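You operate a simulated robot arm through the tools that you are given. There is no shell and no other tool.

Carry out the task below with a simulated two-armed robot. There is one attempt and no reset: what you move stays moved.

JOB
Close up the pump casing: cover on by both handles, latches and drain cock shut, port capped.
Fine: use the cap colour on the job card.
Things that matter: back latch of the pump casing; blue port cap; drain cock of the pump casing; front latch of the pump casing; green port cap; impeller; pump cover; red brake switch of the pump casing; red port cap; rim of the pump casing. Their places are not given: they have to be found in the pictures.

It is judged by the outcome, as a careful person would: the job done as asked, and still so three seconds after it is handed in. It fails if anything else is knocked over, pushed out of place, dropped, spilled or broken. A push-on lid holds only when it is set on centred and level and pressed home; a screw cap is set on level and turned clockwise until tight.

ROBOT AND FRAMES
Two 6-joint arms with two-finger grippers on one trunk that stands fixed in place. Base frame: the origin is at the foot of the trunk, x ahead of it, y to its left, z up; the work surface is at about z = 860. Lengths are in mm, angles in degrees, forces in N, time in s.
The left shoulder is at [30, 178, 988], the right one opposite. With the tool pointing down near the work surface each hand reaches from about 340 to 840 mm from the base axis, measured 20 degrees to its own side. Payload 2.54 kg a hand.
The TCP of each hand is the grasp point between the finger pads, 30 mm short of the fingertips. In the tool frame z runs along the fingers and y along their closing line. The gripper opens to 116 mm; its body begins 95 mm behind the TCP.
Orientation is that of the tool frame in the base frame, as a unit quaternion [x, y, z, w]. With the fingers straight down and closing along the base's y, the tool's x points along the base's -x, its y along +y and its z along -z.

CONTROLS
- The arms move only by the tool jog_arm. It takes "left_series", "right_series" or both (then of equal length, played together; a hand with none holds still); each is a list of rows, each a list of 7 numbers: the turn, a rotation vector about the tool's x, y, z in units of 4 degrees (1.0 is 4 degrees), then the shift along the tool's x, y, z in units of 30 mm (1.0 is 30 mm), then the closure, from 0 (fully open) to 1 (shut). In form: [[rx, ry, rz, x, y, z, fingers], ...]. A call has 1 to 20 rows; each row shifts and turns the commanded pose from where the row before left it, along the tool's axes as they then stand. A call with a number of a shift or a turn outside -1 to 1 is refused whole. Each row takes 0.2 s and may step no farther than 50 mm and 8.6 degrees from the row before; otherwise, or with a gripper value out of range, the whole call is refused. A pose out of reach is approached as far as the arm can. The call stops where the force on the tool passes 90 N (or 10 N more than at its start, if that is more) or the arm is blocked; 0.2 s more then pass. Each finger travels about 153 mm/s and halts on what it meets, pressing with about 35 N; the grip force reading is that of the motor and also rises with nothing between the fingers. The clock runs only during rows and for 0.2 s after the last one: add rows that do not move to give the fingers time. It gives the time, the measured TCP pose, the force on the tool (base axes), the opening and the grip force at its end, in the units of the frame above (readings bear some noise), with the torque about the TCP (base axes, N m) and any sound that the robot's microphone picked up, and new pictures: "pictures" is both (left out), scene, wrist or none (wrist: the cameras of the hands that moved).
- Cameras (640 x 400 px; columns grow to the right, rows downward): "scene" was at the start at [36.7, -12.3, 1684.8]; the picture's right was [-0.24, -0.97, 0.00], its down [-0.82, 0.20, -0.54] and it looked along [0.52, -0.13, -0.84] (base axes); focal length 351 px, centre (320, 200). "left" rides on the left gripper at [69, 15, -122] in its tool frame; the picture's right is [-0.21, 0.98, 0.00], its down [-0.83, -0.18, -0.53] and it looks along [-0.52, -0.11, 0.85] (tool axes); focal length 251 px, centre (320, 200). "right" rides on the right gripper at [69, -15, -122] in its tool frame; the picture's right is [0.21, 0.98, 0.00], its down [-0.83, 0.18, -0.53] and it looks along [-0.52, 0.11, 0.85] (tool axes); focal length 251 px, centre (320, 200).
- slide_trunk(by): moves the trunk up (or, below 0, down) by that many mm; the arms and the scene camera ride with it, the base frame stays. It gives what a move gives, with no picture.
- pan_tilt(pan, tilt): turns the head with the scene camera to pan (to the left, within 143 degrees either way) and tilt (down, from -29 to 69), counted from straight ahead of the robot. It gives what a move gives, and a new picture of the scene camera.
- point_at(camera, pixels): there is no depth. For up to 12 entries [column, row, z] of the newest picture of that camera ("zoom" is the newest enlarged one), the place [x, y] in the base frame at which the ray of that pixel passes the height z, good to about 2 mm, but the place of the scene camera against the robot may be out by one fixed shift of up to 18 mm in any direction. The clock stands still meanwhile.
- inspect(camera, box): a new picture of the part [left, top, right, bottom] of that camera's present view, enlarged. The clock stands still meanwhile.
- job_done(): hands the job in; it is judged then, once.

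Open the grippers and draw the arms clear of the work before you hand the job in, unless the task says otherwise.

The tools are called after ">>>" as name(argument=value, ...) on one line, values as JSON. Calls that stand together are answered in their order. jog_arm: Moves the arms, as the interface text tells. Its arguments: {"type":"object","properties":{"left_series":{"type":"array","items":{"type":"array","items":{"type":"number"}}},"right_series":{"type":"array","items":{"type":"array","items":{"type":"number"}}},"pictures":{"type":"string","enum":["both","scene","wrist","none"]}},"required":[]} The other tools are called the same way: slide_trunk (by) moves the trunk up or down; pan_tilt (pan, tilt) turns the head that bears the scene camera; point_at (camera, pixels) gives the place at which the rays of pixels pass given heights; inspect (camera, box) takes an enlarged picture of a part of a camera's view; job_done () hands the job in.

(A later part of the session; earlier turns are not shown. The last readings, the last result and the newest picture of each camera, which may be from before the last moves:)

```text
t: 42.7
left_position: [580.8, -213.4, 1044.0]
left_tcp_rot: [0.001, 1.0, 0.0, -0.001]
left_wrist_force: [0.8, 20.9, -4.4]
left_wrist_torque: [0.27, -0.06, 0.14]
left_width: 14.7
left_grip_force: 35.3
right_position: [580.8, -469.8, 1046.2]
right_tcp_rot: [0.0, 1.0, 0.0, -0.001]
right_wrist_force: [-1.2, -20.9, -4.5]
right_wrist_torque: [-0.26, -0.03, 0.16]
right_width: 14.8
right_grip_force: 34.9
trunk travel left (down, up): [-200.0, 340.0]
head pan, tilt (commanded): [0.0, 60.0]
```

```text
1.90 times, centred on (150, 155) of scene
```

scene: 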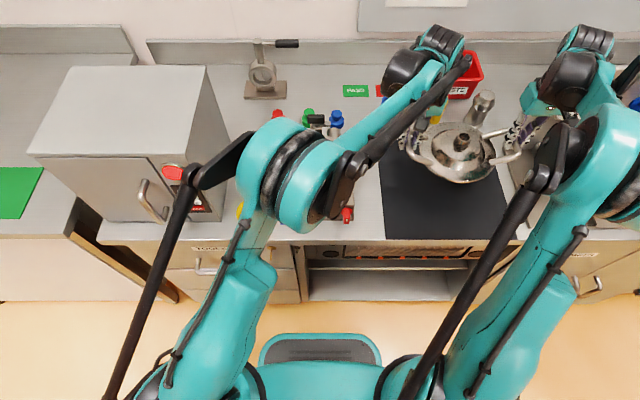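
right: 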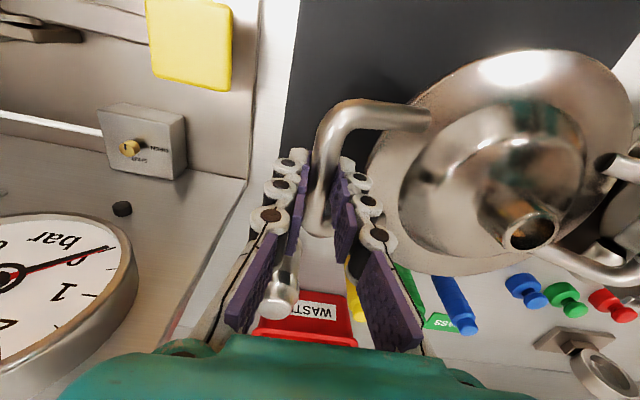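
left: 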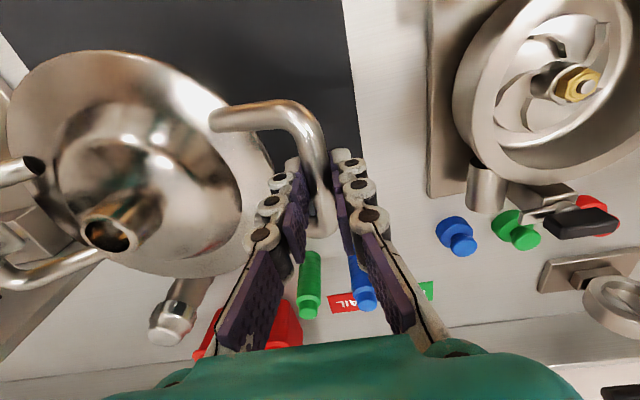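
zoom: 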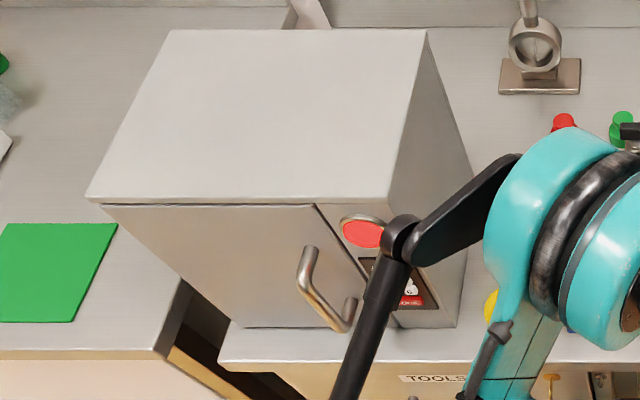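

The box's near face is at y≈260, leaving ample room for the left hand at y≈140. I carry the cover 240 mm to the left and 10.7 mm forward, level, then look at the casing from the left hand.

>>> jog_arm(left_series=[[0, 0, 0, -0.036, 0.42, 0, 1], [0, 0, 0, -0.036, 0.8, 0, 1], [0, 0, 0, -0.036, 0.8, 0, 1], [0, 0, 0, -0.036, 0.8, 0, 1], [0, 0, 0, -0.036, 0.8, 0, 1], [0, 0, 0, -0.036, 0.8, 0, 1], [0, 0, 0, -0.036, 0.8, 0, 1], [0, 0, 0, -0.036, 0.8, 0, 1], [0, 0, 0, -0.036, 0.8, 0, 1], [0, 0, 0, -0.036, 0.8, 0, 1], [0, 0, 0, 0, 0.4, 0, 1], [0, 0, 0, 0, 0, 0, 1], [0, 0, 0, 0, 0, 0, 1]], right_series=[[0, 0, 0, -0.036, 0.38, 0, 1], [0, 0, 0, -0.036, 0.8, 0, 1], [0, 0, 0, -0.036, 0.8, 0, 1], [0, 0, 0, -0.036, 0.8, 0, 1], [0, 0, 0, -0.036, 0.8, 0, 1], [0, 0, 0, -0.036, 0.8, 0, 1], [0, 0, 0, -0.036, 0.8, 0, 1], [0, 0, 0, -0.036, 0.8, 0, 1], [0, 0, 0, -0.036, 0.8, 0, 1], [0, 0, 0, -0.036, 0.8, 0, 1], [0, 0, 0, 0, 0.4, 0, 1], [0, 0, 0, 0, 0, 0, 1], [0, 0, 0, 0, 0, 0, 1]], pictures="both")

```text
t: 45.5
left_position: [591.5, 27.1, 1045.1]
left_tcp_rot: [0.001, 1.0, 0.001, 0.0]
left_wrist_force: [2.6, 17.8, -4.6]
left_wrist_torque: [0.22, -0.61, 0.27]
left_width: 14.5
left_grip_force: 35.3
right_position: [592.1, -229.2, 1047.0]
right_tcp_rot: [-0.001, 1.0, -0.001, 0.0]
right_wrist_force: [-1.9, -18.7, -4.0]
right_wrist_torque: [-0.29, 0.55, 0.18]
right_width: 14.7
right_grip_force: 35.4
trunk travel left (down, up): [-200.0, 340.0]
head pan, tilt (commanded): [0.0, 60.0]
```

scene: 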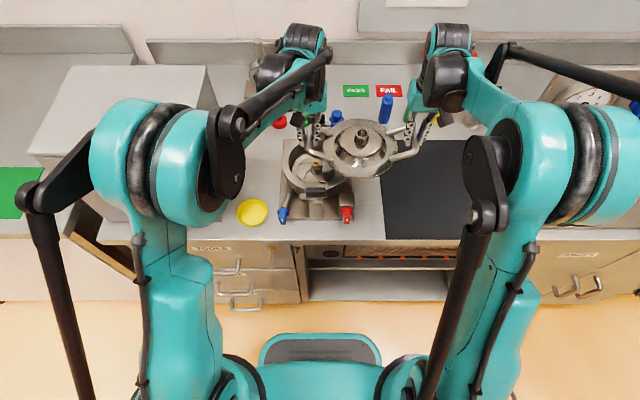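
right: 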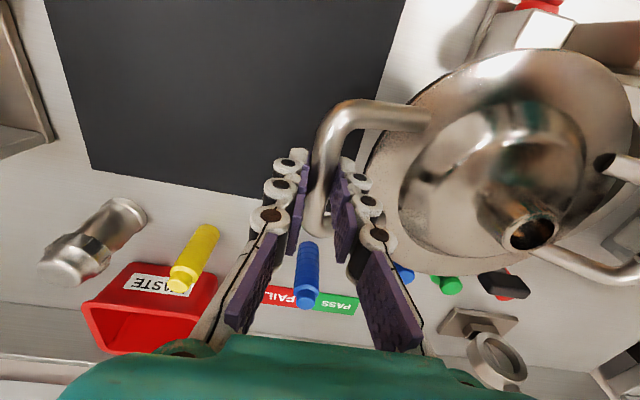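
left: 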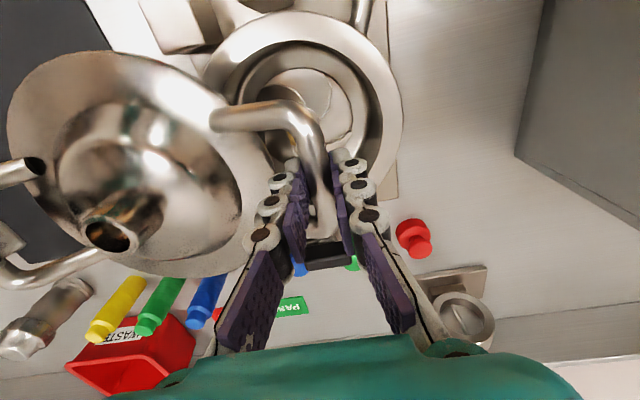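

The stud is hidden behind the handle here. I go back 60 mm so it shows beside the left fingers for a close measurement.

>>> jog_arm(left_series=[[0, 0, 0, 0, -0.5, 0, 1], [0, 0, 0, 0, -0.75, 0, 1], [0, 0, 0, 0, -0.75, 0, 1], [0, 0, 0, 0, 0, 0, 1], [0, 0, 0, 0, 0, 0, 1]], right_series=[[0, 0, 0, 0, -0.5, 0, 1], [0, 0, 0, 0, -0.75, 0, 1], [0, 0, 0, 0, -0.75, 0, 1], [0, 0, 0, 0, 0, 0, 1], [0, 0, 0, 0, 0, 0, 1]], pictures="wrist")

>>> inspect(camera="left", box=[240, 0, 500, 200])

```text
t: 46.7
left_position: [591.4, -33.3, 1045.5]
left_tcp_rot: [0.002, 1.0, -0.001, -0.001]
left_wrist_force: [1.7, -4.6, -4.0]
left_wrist_torque: [-0.02, 0.29, 0.21]
left_width: 14.2
left_grip_force: 34.7
right_position: [591.8, -289.7, 1046.2]
right_tcp_rot: [0.0, 1.0, 0.002, 0.0]
right_wrist_force: [-0.4, 4.0, -4.2]
right_wrist_torque: [0.07, -0.27, 0.06]
right_width: 14.4
right_grip_force: 34.9
trunk travel left (down, up): [-200.0, 340.0]
head pan, tilt (commanded): [0.0, 60.0]
```

right: 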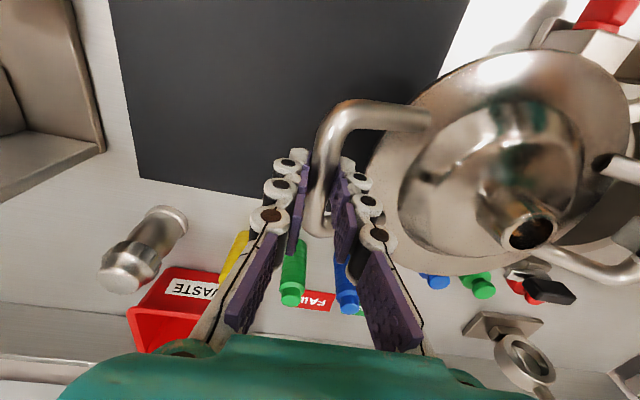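
left: 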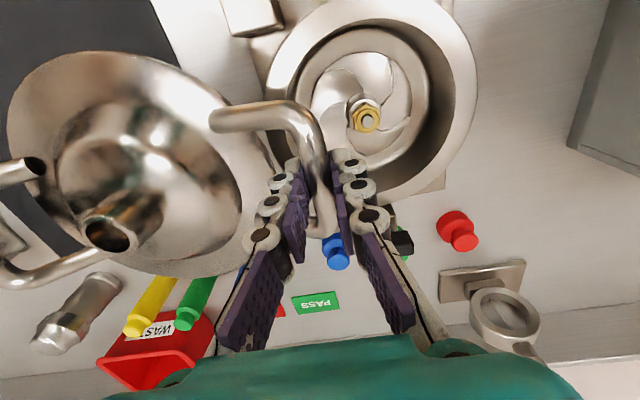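

```text
2.00 times, centred on (370, 100) of left
```

zoom: 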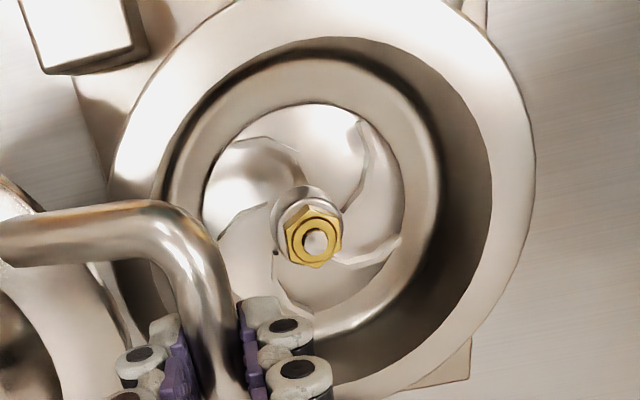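

The stud is clear at (368,120.5) in the left picture; I take its place and that of the rim and the caps from here.

>>> point_at(camera="left", pixels=[[368, 120.5, 930], [368, 120.5, 938], [368, 120.5, 946], [477, 90, 925], [459, 100, 925], [455, 228, 880], [464, 238, 900], [403, 242, 955], [109, 234.5, 1052]])

>>> point_at(camera="right", pixels=[[529, 231, 1052]])

```text
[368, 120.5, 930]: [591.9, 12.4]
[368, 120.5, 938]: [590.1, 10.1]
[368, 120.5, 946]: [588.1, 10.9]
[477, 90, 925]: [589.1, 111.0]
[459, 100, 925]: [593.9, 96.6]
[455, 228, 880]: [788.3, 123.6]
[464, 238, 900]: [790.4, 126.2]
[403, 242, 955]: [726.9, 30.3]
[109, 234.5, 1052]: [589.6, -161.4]
```

```text
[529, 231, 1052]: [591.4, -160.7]
```

Stud (590.3,11.8), spout now (590.5,-161.0): I carry the cover +173 mm in y to sit over the casing, still high.

>>> jog_arm(left_series=[[0, 0, 0, 0, 0.42, 0, 1], [0, 0, 0, 0, 0.8, 0, 1], [0, 0, 0, 0, 0.8, 0, 1], [0, 0, 0, 0, 0.8, 0, 1], [0, 0, 0, 0, 0.8, 0, 1], [0, 0, 0, 0, 0.8, 0, 1], [0, 0, 0, 0, 0.8, 0, 1], [0, 0, 0, 0, 0.547, 0, 1], [0, 0, 0, 0, 0, 0, 1], [0, 0, 0, 0, 0, 0, 1]], right_series=[[0, 0, 0, 0, 0.42, 0, 1], [0, 0, 0, 0, 0.8, 0, 1], [0, 0, 0, 0, 0.8, 0, 1], [0, 0, 0, 0, 0.8, 0, 1], [0, 0, 0, 0, 0.8, 0, 1], [0, 0, 0, 0, 0.8, 0, 1], [0, 0, 0, 0, 0.8, 0, 1], [0, 0, 0, 0, 0.547, 0, 1], [0, 0, 0, 0, 0, 0, 1], [0, 0, 0, 0, 0, 0, 1]], pictures="both")

>>> inspect(camera="scene", box=[250, 100, 390, 240])

```text
t: 48.9
left_position: [592.7, 141.2, 1046.4]
left_tcp_rot: [0.001, 1.0, 0.0, 0.0]
left_wrist_force: [3.2, 1.3, -4.0]
left_wrist_torque: [-0.02, -0.05, 0.33]
left_width: 14.5
left_grip_force: 35.2
right_position: [594.3, -115.7, 1047.5]
right_tcp_rot: [0.0, 1.0, -0.001, 0.0]
right_wrist_force: [-2.6, 0.0, -5.3]
right_wrist_torque: [-0.06, 0.07, 0.28]
right_width: 15.0
right_grip_force: 34.5
trunk travel left (down, up): [-200.0, 340.0]
head pan, tilt (commanded): [0.0, 60.0]
```

scene: 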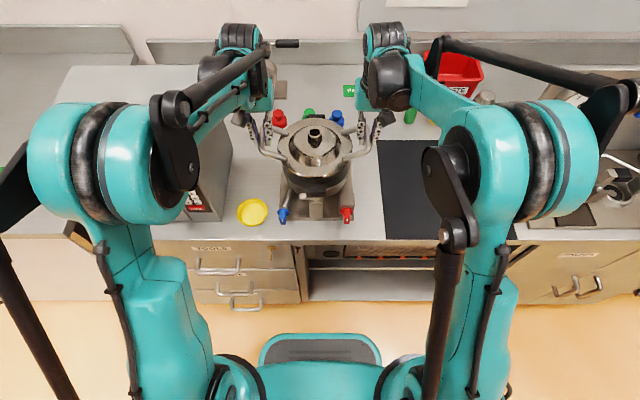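
right: 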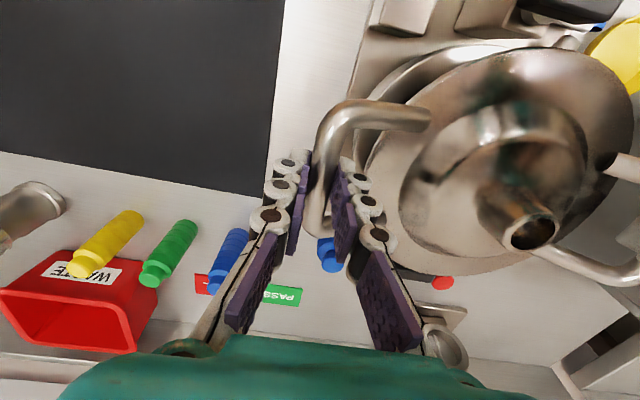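
left: 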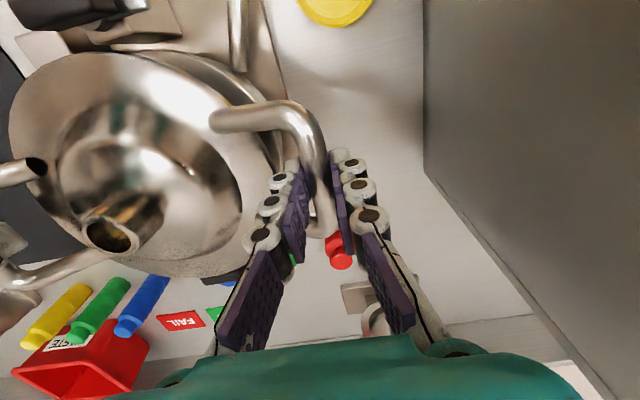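

```text
2.86 times, centred on (320, 170) of scene
```

zoom: 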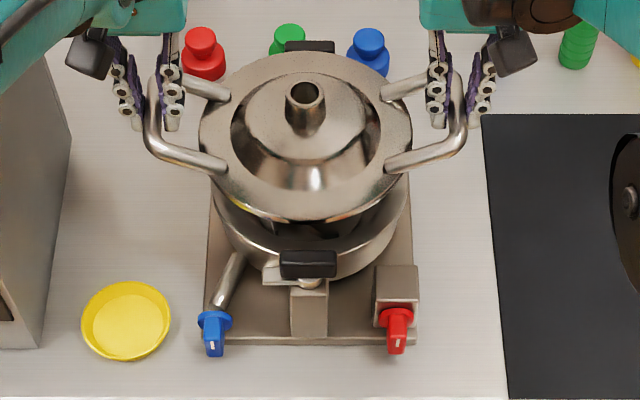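

The cover hangs above the casing (scene zoom: spout (305,97), casing below). I re-measure the spout from both wrists before lowering.

>>> point_at(camera="left", pixels=[[110, 234.5, 1052], [110, 234.5, 1052], [110, 234.5, 1056]])

>>> point_at(camera="right", pixels=[[530, 231, 1052], [530, 231, 1052], [530, 231, 1056]])

>>> point_at(camera="scene", pixels=[[315, 134, 1052], [315, 134, 1052]])

```text
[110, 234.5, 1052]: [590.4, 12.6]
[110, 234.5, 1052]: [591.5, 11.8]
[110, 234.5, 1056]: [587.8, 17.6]
```

```text
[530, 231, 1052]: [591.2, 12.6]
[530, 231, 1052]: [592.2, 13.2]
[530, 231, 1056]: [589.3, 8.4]
```

```text
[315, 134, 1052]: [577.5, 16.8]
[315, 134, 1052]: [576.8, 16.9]
```

Spout (591.3,12.5) against stud (590.3,11.8): centred within about 1 mm. I lower 30 mm, then look from the side of the scene view.

>>> jog_arm(left_series=[[0, 0, 0, 0.02, -0.01, 0.3, 1], [0, 0, 0, 0, 0, 0.4, 1], [0, 0, 0, 0, 0, 0.3, 1], [0, 0, 0, 0, 0, 0, 1]], right_series=[[0, 0, 0, 0.02, -0.01, 0.3, 1], [0, 0, 0, 0, 0, 0.4, 1], [0, 0, 0, 0, 0, 0.3, 1], [0, 0, 0, 0, 0, 0, 1]], pictures="both")

>>> inspect(camera="scene", box=[260, 110, 380, 220])

>>> inspect(camera="left", box=[0, 20, 320, 220])

>>> inspect(camera="right", box=[320, 20, 640, 220])

```text
t: 49.9
left_position: [590.3, 140.8, 1016.8]
left_tcp_rot: [0.0, 1.0, 0.0, 0.0]
left_wrist_force: [2.0, 6.4, -4.0]
left_wrist_torque: [0.08, 0.15, 0.29]
left_width: 14.5
left_grip_force: 34.6
right_position: [593.0, -114.3, 1015.7]
right_tcp_rot: [0.0, 1.0, 0.0, 0.0]
right_wrist_force: [-2.3, -4.8, -5.1]
right_wrist_torque: [-0.12, -0.18, 0.22]
right_width: 14.7
right_grip_force: 34.5
trunk travel left (down, up): [-200.0, 340.0]
head pan, tilt (commanded): [0.0, 60.0]
```

scene: 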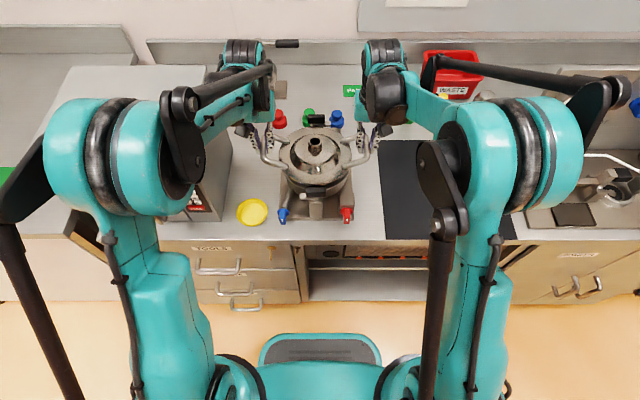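
right: 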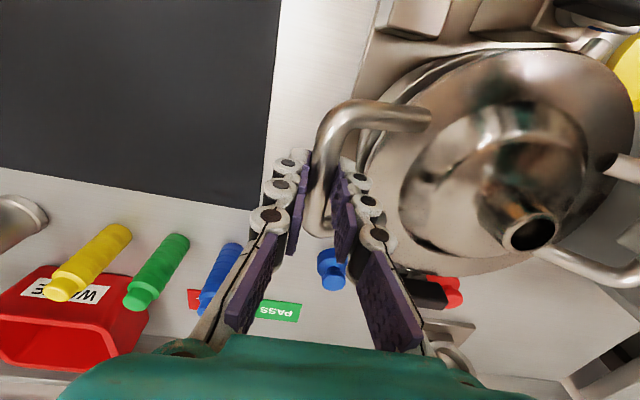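
left: 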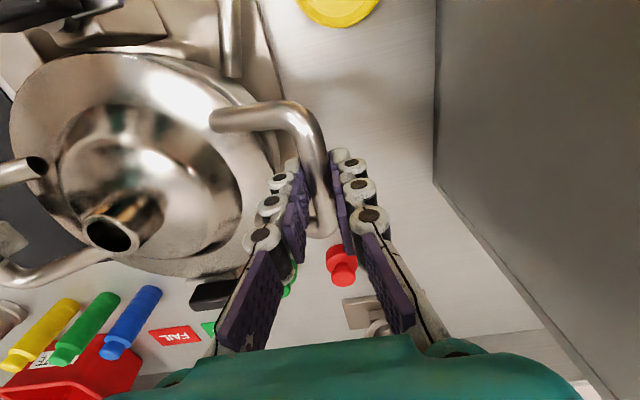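

```text
3.64 times, centred on (320, 165) of scene
```

zoom: 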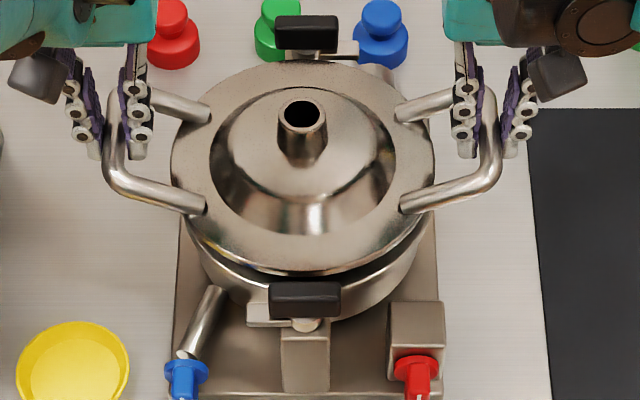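

```text
2.00 times, centred on (160, 120) of left
```

zoom: 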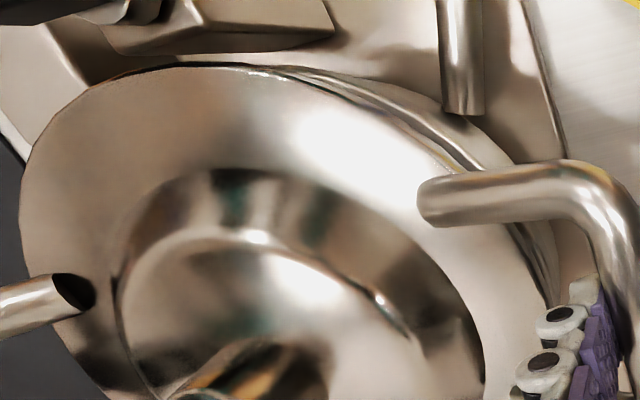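

```text
2.00 times, centred on (480, 120) of right
```

zoom: 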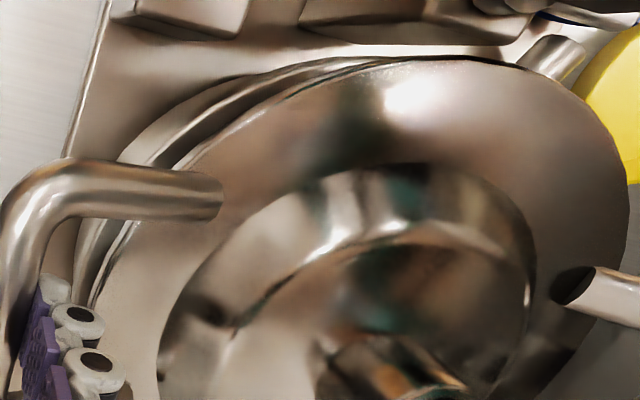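

Flange and casing look concentric from all three cameras, with a small gap left. I lower 16 mm more gently.

>>> jog_arm(left_series=[[0, 0, 0, 0, 0, 0.13, 1], [0, 0, 0, 0, 0, 0.13, 1], [0, 0, 0, 0, 0, 0.13, 1], [0, 0, 0, 0, 0, 0.13, 1], [0, 0, 0, 0, 0, 0, 1]], right_series=[[0, 0, 0, 0, 0, 0.13, 1], [0, 0, 0, 0, 0, 0.13, 1], [0, 0, 0, 0, 0, 0.13, 1], [0, 0, 0, 0, 0, 0.13, 1], [0, 0, 0, 0, 0, 0, 1]], pictures="both")

>>> inspect(camera="scene", box=[260, 110, 380, 220])

>>> inspect(camera="left", box=[0, 20, 320, 220])

>>> inspect(camera="right", box=[320, 20, 640, 220])

```text
t: 51.1
left_position: [591.6, 139.8, 999.9]
left_tcp_rot: [0.001, 1.0, -0.001, 0.0]
left_wrist_force: [1.2, 4.9, -4.4]
left_wrist_torque: [0.1, -0.1, 0.22]
left_width: 14.7
left_grip_force: 34.9
right_position: [591.4, -116.4, 1000.9]
right_tcp_rot: [0.0, 1.0, 0.0, 0.0]
right_wrist_force: [-1.1, -4.3, -3.8]
right_wrist_torque: [-0.05, 0.04, 0.11]
right_width: 14.7
right_grip_force: 35.0
trunk travel left (down, up): [-200.0, 340.0]
head pan, tilt (commanded): [0.0, 60.0]
```

scene: 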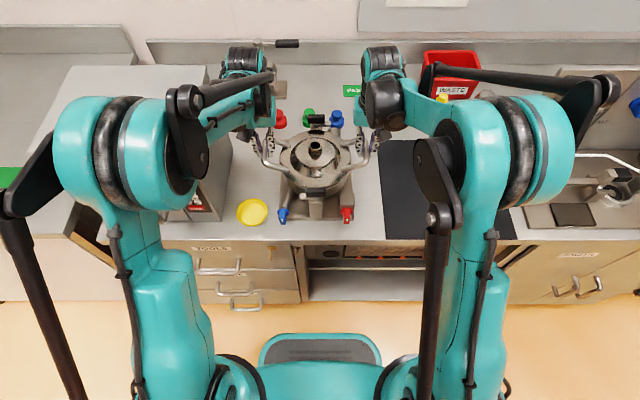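
right: 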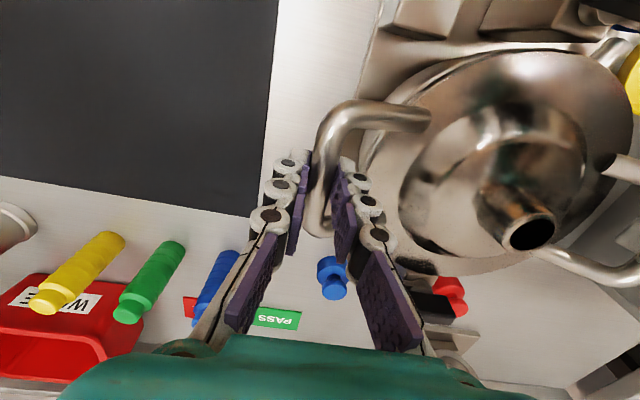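
left: 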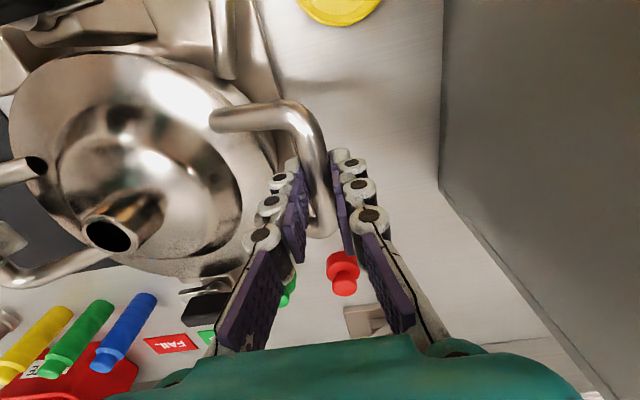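

```text
3.64 times, centred on (320, 165) of scene
```

zoom: 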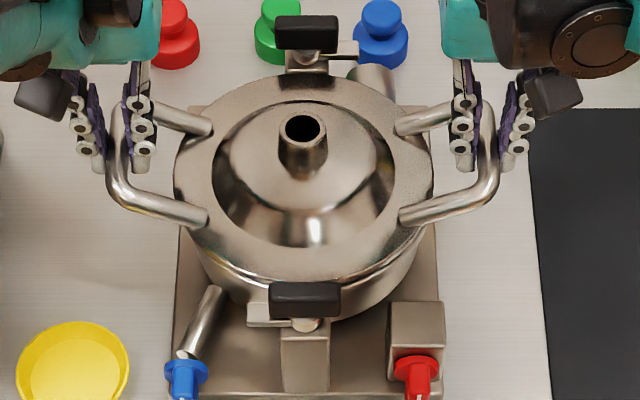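

```text
2.00 times, centred on (160, 120) of left
```

zoom: 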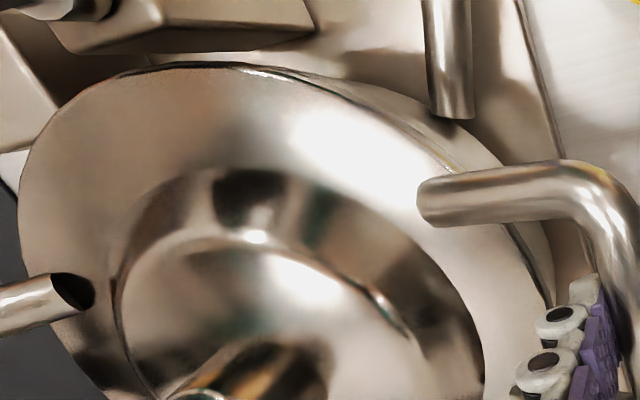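

```text
2.00 times, centred on (480, 120) of right
```

zoom: 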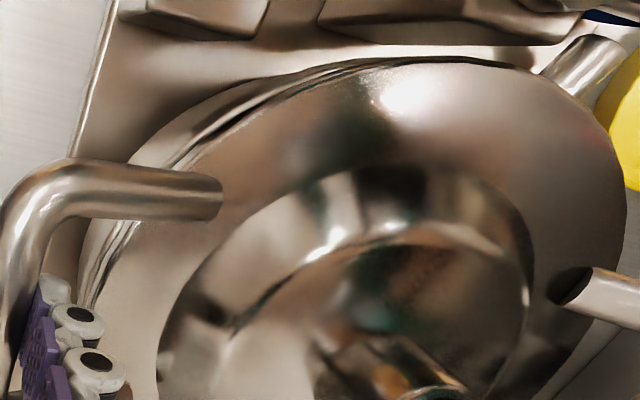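

Only a few mm remain and no contact yet (4 N each, just weight). I lower 6 mm more in small steps.

>>> jog_arm(left_series=[[0, 0, 0, 0, 0, 0.07, 1], [0, 0, 0, 0, 0, 0.07, 1], [0, 0, 0, 0, 0, 0.06, 1], [0, 0, 0, 0, 0, 0, 1]], right_series=[[0, 0, 0, 0, 0, 0.07, 1], [0, 0, 0, 0, 0, 0.07, 1], [0, 0, 0, 0, 0, 0.06, 1], [0, 0, 0, 0, 0, 0, 1]], pictures="none")

```text
t: 52.1
left_position: [590.8, 139.8, 994.0]
left_tcp_rot: [0.001, 1.0, 0.0, 0.001]
left_wrist_force: [1.3, 6.5, -4.2]
left_wrist_torque: [0.06, -0.08, 0.21]
left_width: 14.6
left_grip_force: 35.3
right_position: [592.3, -115.9, 995.7]
right_tcp_rot: [0.0, 1.0, 0.0, 0.0]
right_wrist_force: [-1.9, -5.6, -4.1]
right_wrist_torque: [-0.1, 0.08, 0.17]
right_width: 14.6
right_grip_force: 35.3
trunk travel left (down, up): [-200.0, 340.0]
head pan, tilt (commanded): [0.0, 60.0]
```

Still only weight on both hands at z≈995. I go 5 mm further.

>>> jog_arm(left_series=[[0, 0, 0, 0, 0, 0.06, 1], [0, 0, 0, 0, 0, 0.06, 1], [0, 0, 0, 0, 0, 0.05, 1], [0, 0, 0, 0, 0, 0, 1]], right_series=[[0, 0, 0, 0, 0, 0.06, 1], [0, 0, 0, 0, 0, 0.06, 1], [0, 0, 0, 0, 0, 0.05, 1], [0, 0, 0, 0, 0, 0, 1]], pictures="both")

>>> inspect(camera="scene", box=[260, 110, 380, 220])

>>> inspect(camera="left", box=[0, 20, 320, 220])

>>> inspect(camera="right", box=[320, 20, 640, 220])

```text
t: 53.1
left_position: [589.0, 140.4, 989.0]
left_tcp_rot: [0.001, 1.0, 0.0, 0.001]
left_wrist_force: [11.8, 6.1, 25.6]
left_wrist_torque: [0.07, -0.19, 0.2]
left_width: 14.7
left_grip_force: 35.1
right_position: [590.7, -116.3, 990.7]
right_tcp_rot: [0.0, 1.0, 0.0, 0.0]
right_wrist_force: [9.8, -10.0, 27.0]
right_wrist_torque: [-0.11, -0.14, 0.22]
right_width: 14.6
right_grip_force: 34.9
trunk travel left (down, up): [-200.0, 340.0]
head pan, tilt (commanded): [0.0, 60.0]
```

scene: 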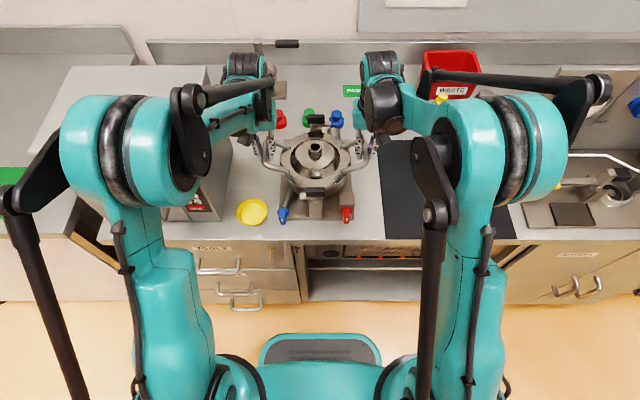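
right: 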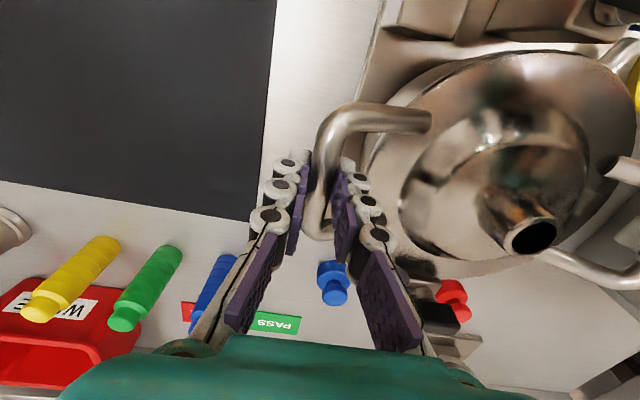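
left: 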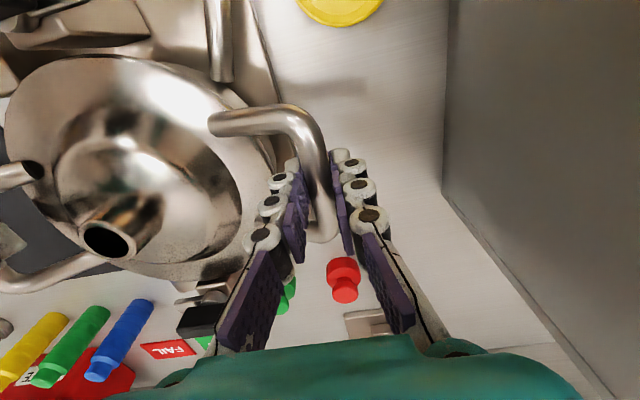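

```text
3.64 times, centred on (320, 165) of scene
```

zoom: 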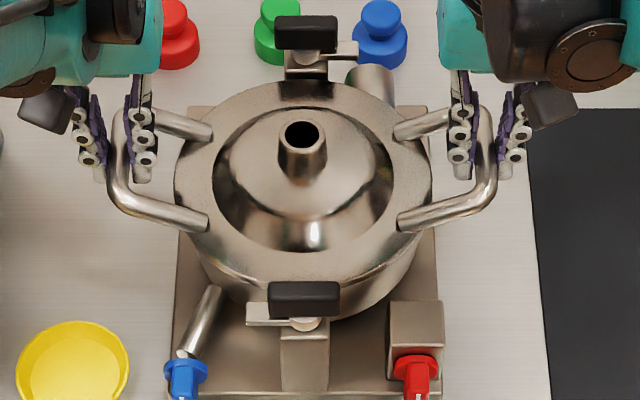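

```text
2.00 times, centred on (160, 120) of left
```

zoom: 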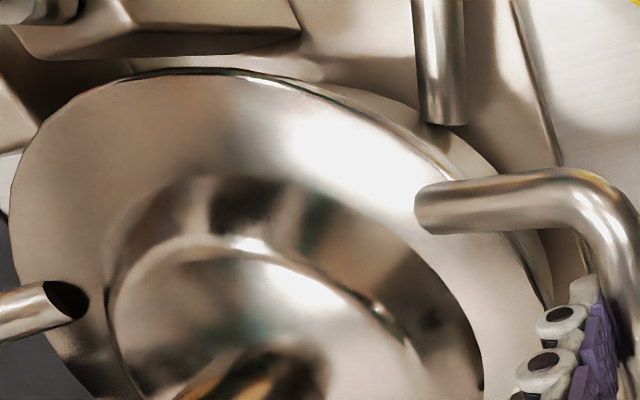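

```text
2.00 times, centred on (480, 120) of right
```

zoom: 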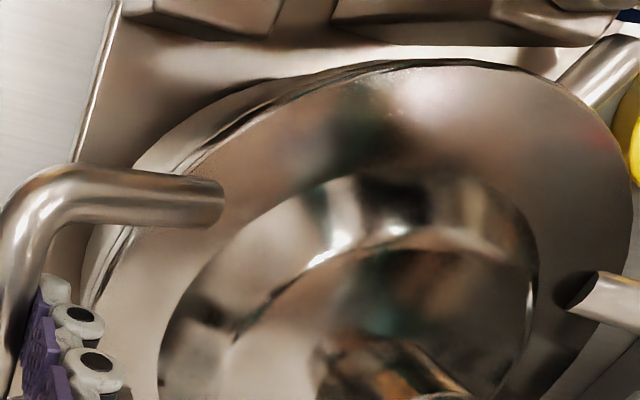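

Contact: both hands now feel ~26 N up and ~11 N toward +x, so the cover should ease slightly toward +x. I nudge 1.5 mm in +x and read again.

>>> jog_arm(left_series=[[0, 0, 0, -0.05, 0, 0, 1], [0, 0, 0, 0, 0, 0, 1], [0, 0, 0, 0, 0, 0, 1]], right_series=[[0, 0, 0, -0.05, 0, 0, 1], [0, 0, 0, 0, 0, 0, 1], [0, 0, 0, 0, 0, 0, 1]], pictures="none")

```text
t: 53.9
left_position: [590.8, 140.2, 990.1]
left_tcp_rot: [0.001, 1.0, 0.0, 0.0]
left_wrist_force: [-2.0, 9.4, 18.4]
left_wrist_torque: [0.11, 0.25, 0.17]
left_width: 14.5
left_grip_force: 34.7
right_position: [591.7, -115.3, 990.7]
right_tcp_rot: [0.0, 1.0, 0.001, 0.0]
right_wrist_force: [4.0, -12.4, 12.7]
right_wrist_torque: [-0.15, -0.55, 0.12]
right_width: 14.5
right_grip_force: 35.3
trunk travel left (down, up): [-200.0, 340.0]
head pan, tilt (commanded): [0.0, 60.0]
```

The sideways force is gone and the upward force has fallen. I press 3 mm further down.

>>> jog_arm(left_series=[[0, 0, 0, 0, 0, 0.05, 1], [0, 0, 0, 0, 0, 0.05, 1], [0, 0, 0, 0, 0, 0, 1]], right_series=[[0, 0, 0, 0, 0, 0.05, 1], [0, 0, 0, 0, 0, 0.05, 1], [0, 0, 0, 0, 0, 0, 1]], pictures="wrist")

>>> inspect(camera="left", box=[0, 20, 320, 220])

>>> inspect(camera="right", box=[320, 20, 640, 220])

>>> inspect(camera="scene", box=[280, 140, 360, 220])

```text
t: 54.7
left_position: [590.1, 139.8, 986.6]
left_tcp_rot: [0.001, 1.0, 0.0, 0.001]
left_wrist_force: [0.9, 8.7, 20.6]
left_wrist_torque: [0.1, -0.3, 0.18]
left_width: 15.3
left_grip_force: 34.8
right_position: [591.5, -116.2, 989.0]
right_tcp_rot: [0.001, 1.0, 0.0, 0.001]
right_wrist_force: [2.1, -13.2, 26.6]
right_wrist_torque: [-0.14, -0.09, 0.16]
right_width: 14.8
right_grip_force: 35.5
trunk travel left (down, up): [-200.0, 340.0]
head pan, tilt (commanded): [0.0, 60.0]
```

right: 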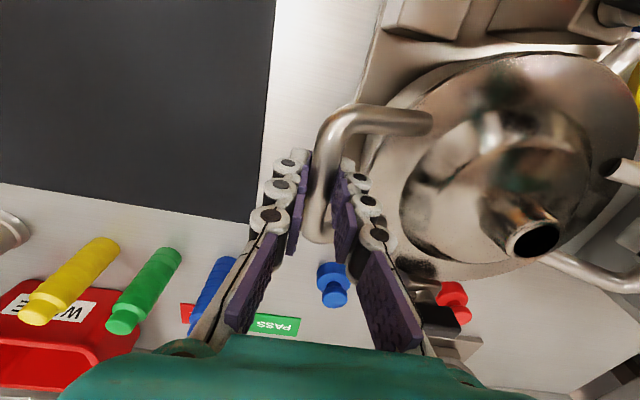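
left: 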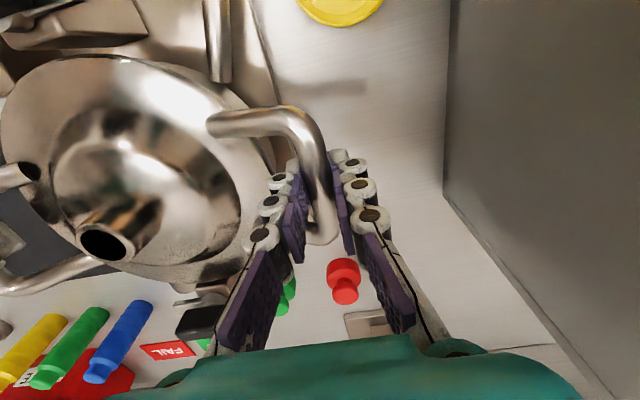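

```text
2.00 times, centred on (160, 120) of left
```

zoom: 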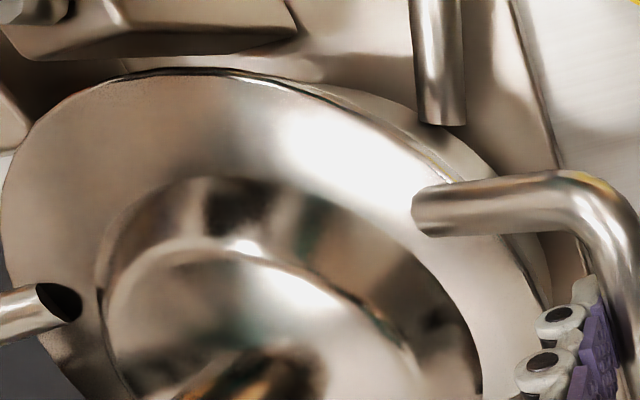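

```text
2.00 times, centred on (480, 120) of right
```

zoom: 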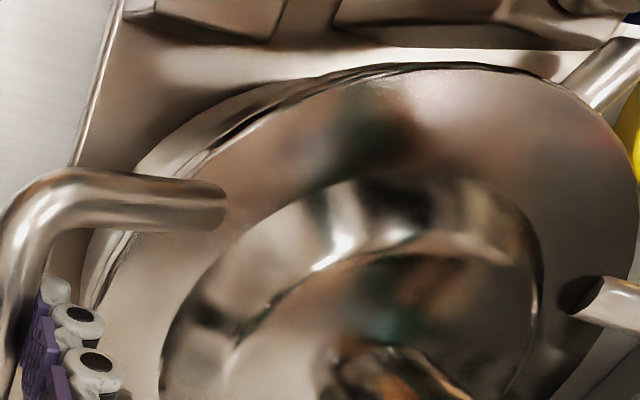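

```text
5.00 times, centred on (320, 180) of scene
```

zoom: 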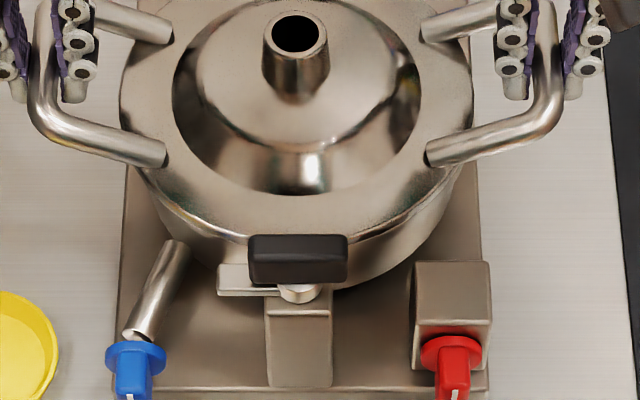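

Fingers may be slipping a little down the bars, meaning the cover is resting on something. I triangulate the spout height again to see whether it is fully down and level.

>>> inspect(camera="left", box=[40, 180, 200, 280])

>>> inspect(camera="right", box=[460, 180, 620, 280])

```text
4.00 times, centred on (120, 230) of left
```

zoom: 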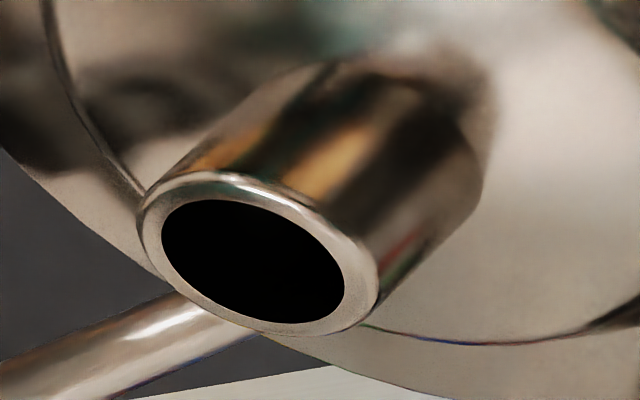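

```text
4.00 times, centred on (540, 230) of right
```

zoom: 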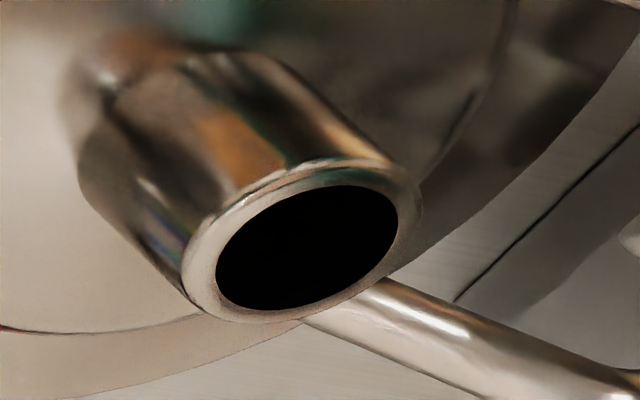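

Spout now at about (592,12.2,1001): with its base 61 mm below, the cover's underside is at z≈940, right at rim height, so it is resting on the rim, centred. I open both grippers slightly to let go and check how it sits.

>>> jog_arm(left_series=[[0, 0, 0, 0, 0, -0.05, 0.95], [0, 0, 0, 0, 0, 0, 0.85], [0, 0, 0, 0, 0, 0, 0.72], [0, 0, 0, 0, 0, 0, 0.72]], right_series=[[0, 0, 0, 0, 0, -0.05, 0.95], [0, 0, 0, 0, 0, 0, 0.85], [0, 0, 0, 0, 0, 0, 0.72], [0, 0, 0, 0, 0, 0, 0.72]], pictures="wrist")

>>> inspect(camera="scene", box=[260, 110, 380, 220])

```text
t: 55.7
left_position: [593.5, 139.2, 987.8]
left_tcp_rot: [0.001, 1.0, 0.0, 0.0]
left_wrist_force: [-0.9, 0.4, -0.2]
left_wrist_torque: [0.01, 0.0, 0.01]
left_width: 32.6
left_grip_force: 0.0
right_position: [593.2, -114.5, 988.8]
right_tcp_rot: [0.0, 1.0, -0.001, 0.0]
right_wrist_force: [0.6, -0.4, -0.6]
right_wrist_torque: [-0.01, 0.0, 0.0]
right_width: 32.7
right_grip_force: 0.0
trunk travel left (down, up): [-200.0, 340.0]
head pan, tilt (commanded): [0.0, 60.0]
```

right: 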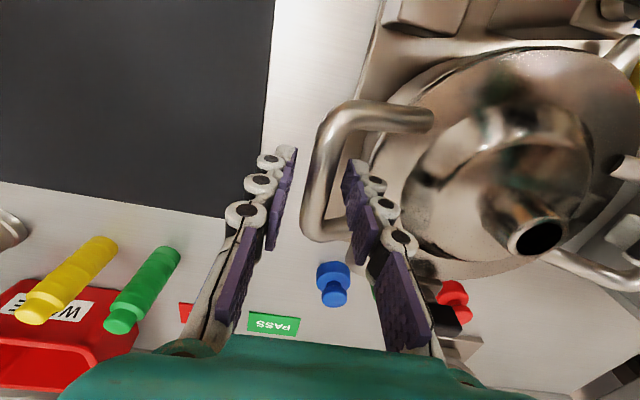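
left: 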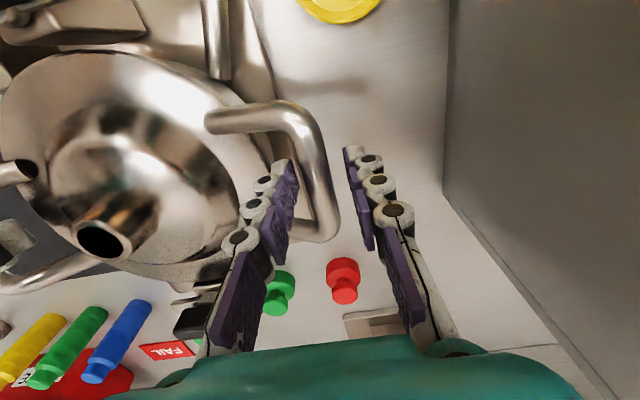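

```text
3.64 times, centred on (320, 165) of scene
```

zoom: 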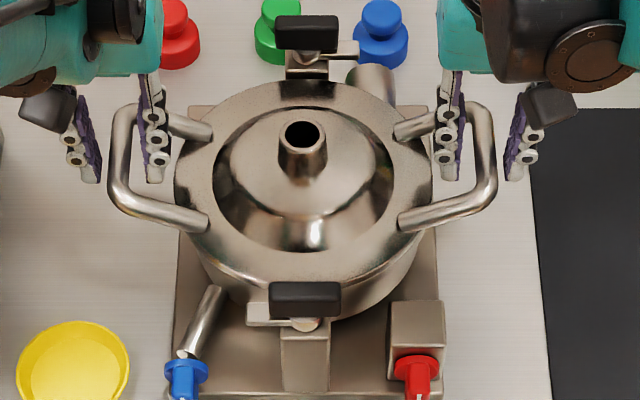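

The cover stays put. I raise both hands straight up clear of the handles.

>>> jog_arm(left_series=[[0, 0, 0, 0, 0, -0.5, 0.7], [0, 0, 0, 0, 0, -1, 0.7], [0, 0, 0, 0, 0, -1, 0.5], [0, 0, 0, 0, 0, -1, 0.3], [0, 0, 0, 0, 0, 0, 0]], right_series=[[0, 0, 0, 0, 0, -0.5, 0.7], [0, 0, 0, 0, 0, -1, 0.7], [0, 0, 0, 0, 0, -1, 0.5], [0, 0, 0, 0, 0, -1, 0.3], [0, 0, 0, 0, 0, 0, 0]], pictures="both")

>>> inspect(camera="scene", box=[270, 120, 370, 220])

```text
t: 56.9
left_position: [592.5, 141.3, 1090.6]
left_tcp_rot: [0.001, 1.0, 0.0, 0.0]
left_wrist_force: [0.2, 0.4, -0.4]
left_wrist_torque: [0.01, 0.03, 0.03]
left_width: 116.1
left_grip_force: 0.0
right_position: [592.9, -115.1, 1092.2]
right_tcp_rot: [0.0, 1.0, -0.001, -0.001]
right_wrist_force: [0.1, -0.2, 0.9]
right_wrist_torque: [0.02, -0.01, 0.03]
right_width: 115.9
right_grip_force: 0.1
trunk travel left (down, up): [-200.0, 340.0]
head pan, tilt (commanded): [0.0, 60.0]
```

scene: 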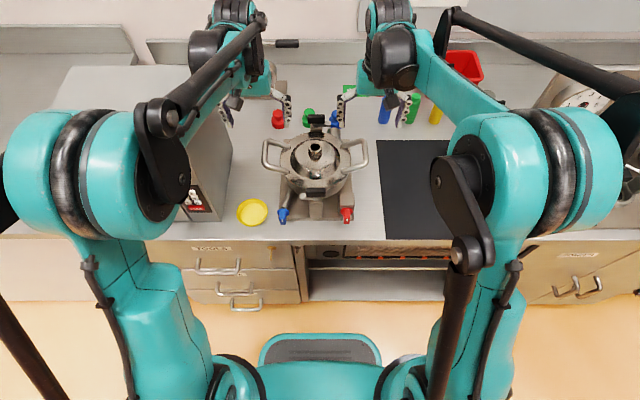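
right: 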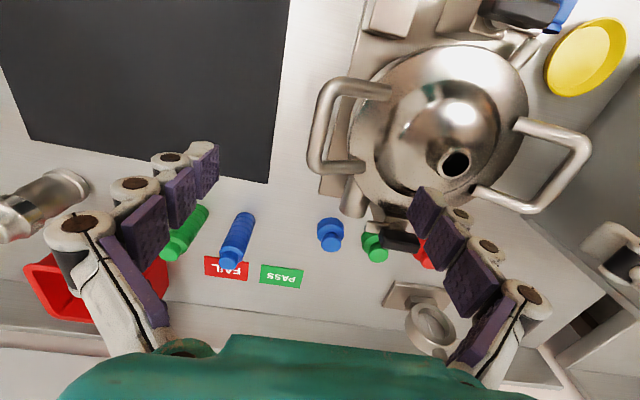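
left: 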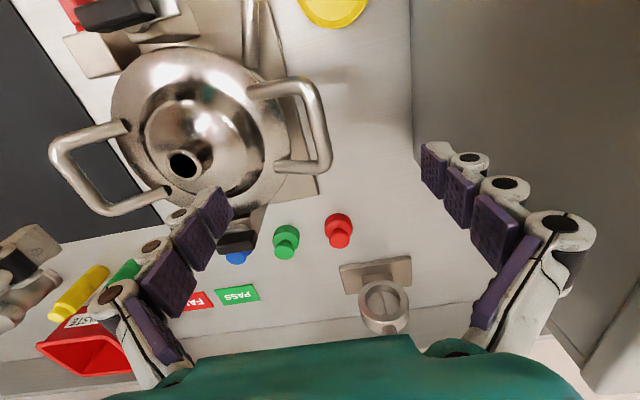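

```text
4.00 times, centred on (320, 170) of scene
```

zoom: 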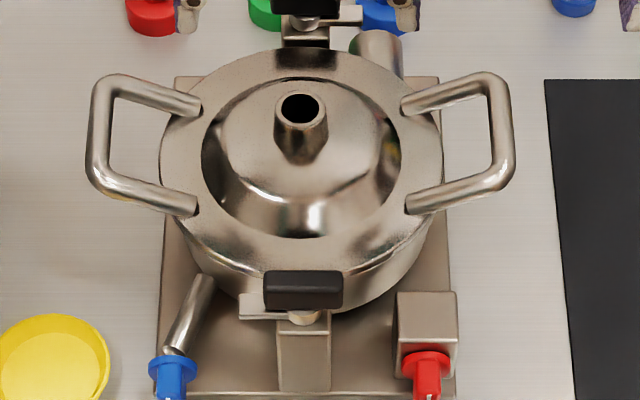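

The cover sits on the casing in all views. I draw the right hand aside and bring the left hand back and tilted to look at the seam and front latch from low in front.

>>> jog_arm(left_series=[[0, 0, 0, 0.95, -0.4, 0, 0], [0, 0, 0, 0.95, -0.4, 0, 0], [0, 0, 0, 0.95, -0.4, 0, 0], [0, 0, 0, 0.95, -0.4, 0, 0], [0, 0, 0, 0.95, -0.4, 0, 0], [0, 0, 0, 0.95, -0.4, 0, 0], [0, -1, 0, 0, 0, 0, 0], [0, -1, 0, 0, 0, 0, 0], [0, -1, 0, 0, 0, 0, 0], [0, -1, 0, 0, 0, 0, 0], [0, -1, 0, 0, 0, 0, 0], [0, -1, 0, 0, 0, 0, 0], [0, -1, 0, 0, 0, 0, 0], [0, -1, 0, 0, 0, 0, 0], [0, -1, 0, 0, 0, 0, 0], [0, -1, 0, 0, 0, 0, 0], [0, -1, 0, 0, 0, 0, 0], [0, 0, 0, 0.6, 0, 0.6, 0], [0, 0, 0, 0.6, 0, 0.6, 0]], right_series=[[0, 0, 0, 0.7, -0.7, 0, 0], [0, 0, 0, 0.7, -0.7, 0, 0], [0, 0, 0, 0.7, -0.7, 0, 0], [0, 0, 0, 0.7, -0.7, 0, 0], [0, 0, 0, 0.7, -0.7, 0, 0], [0, 0, 0, 0.7, -0.7, 0, 0], [0, 0, 0, 0, 0, 0, 0], [0, 0, 0, 0, 0, 0, 0], [0, 0, 0, 0, 0, 0, 0], [0, 0, 0, 0, 0, 0, 0], [0, 0, 0, 0, 0, 0, 0], [0, 0, 0, 0, 0, 0, 0], [0, 0, 0, 0, 0, 0, 0], [0, 0, 0, 0, 0, 0, 0], [0, 0, 0, 0, 0, 0, 0], [0, 0, 0, 0, 0, 0, 0], [0, 0, 0, 0, 0, 0, 0], [0, 0, 0, 0, 0, 0, 0], [0, 0, 0, 0, 0, 0, 0]], pictures="both")

>>> inspect(camera="left", box=[120, 40, 400, 240])

```text
t: 60.9
left_position: [421.7, 68.3, 1044.5]
left_tcp_rot: [0.002, 0.927, -0.001, 0.374]
left_wrist_force: [0.5, -0.2, 0.5]
left_wrist_torque: [-0.02, 0.01, -0.01]
left_width: 116.5
left_grip_force: 0.1
right_position: [467.6, -241.5, 1092.1]
right_tcp_rot: [0.001, 1.0, 0.0, -0.001]
right_wrist_force: [0.5, -0.1, 0.2]
right_wrist_torque: [0.04, 0.02, 0.02]
right_width: 116.0
right_grip_force: 0.0
trunk travel left (down, up): [-200.0, 340.0]
head pan, tilt (commanded): [0.0, 60.0]
```

scene: 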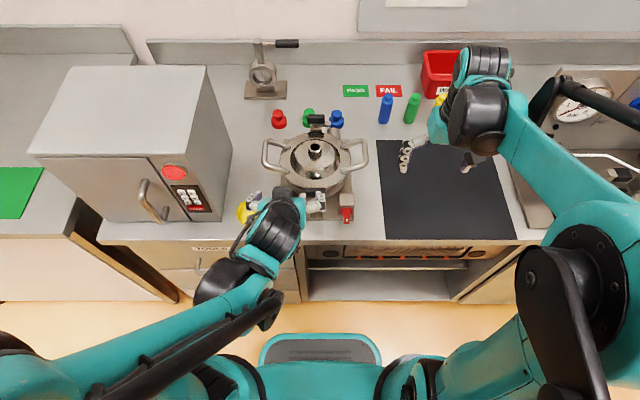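
right: 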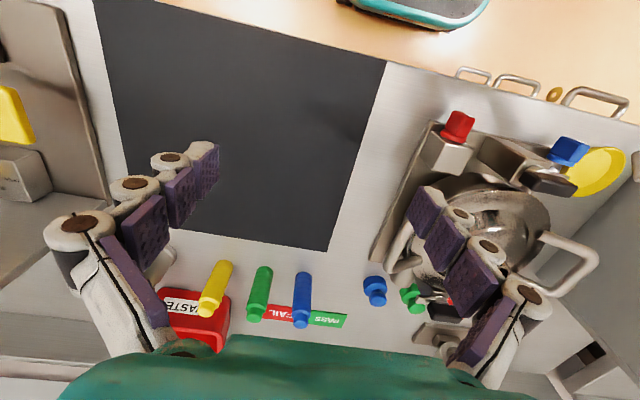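
left: 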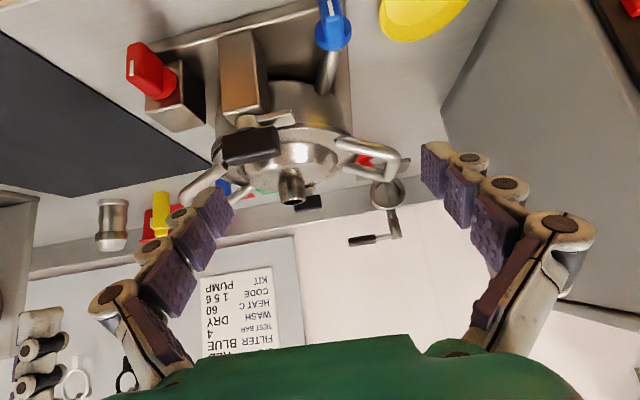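

```text
2.00 times, centred on (260, 140) of left
```

zoom: 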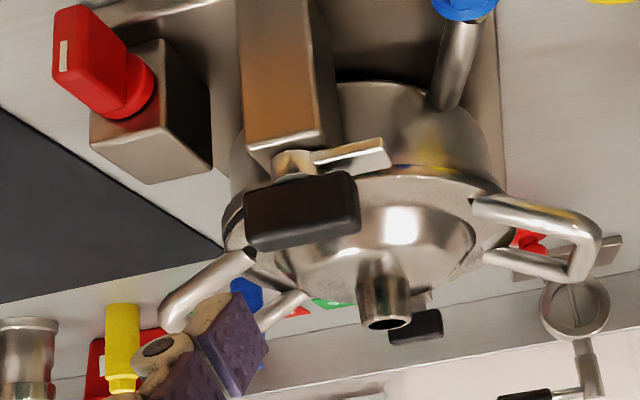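

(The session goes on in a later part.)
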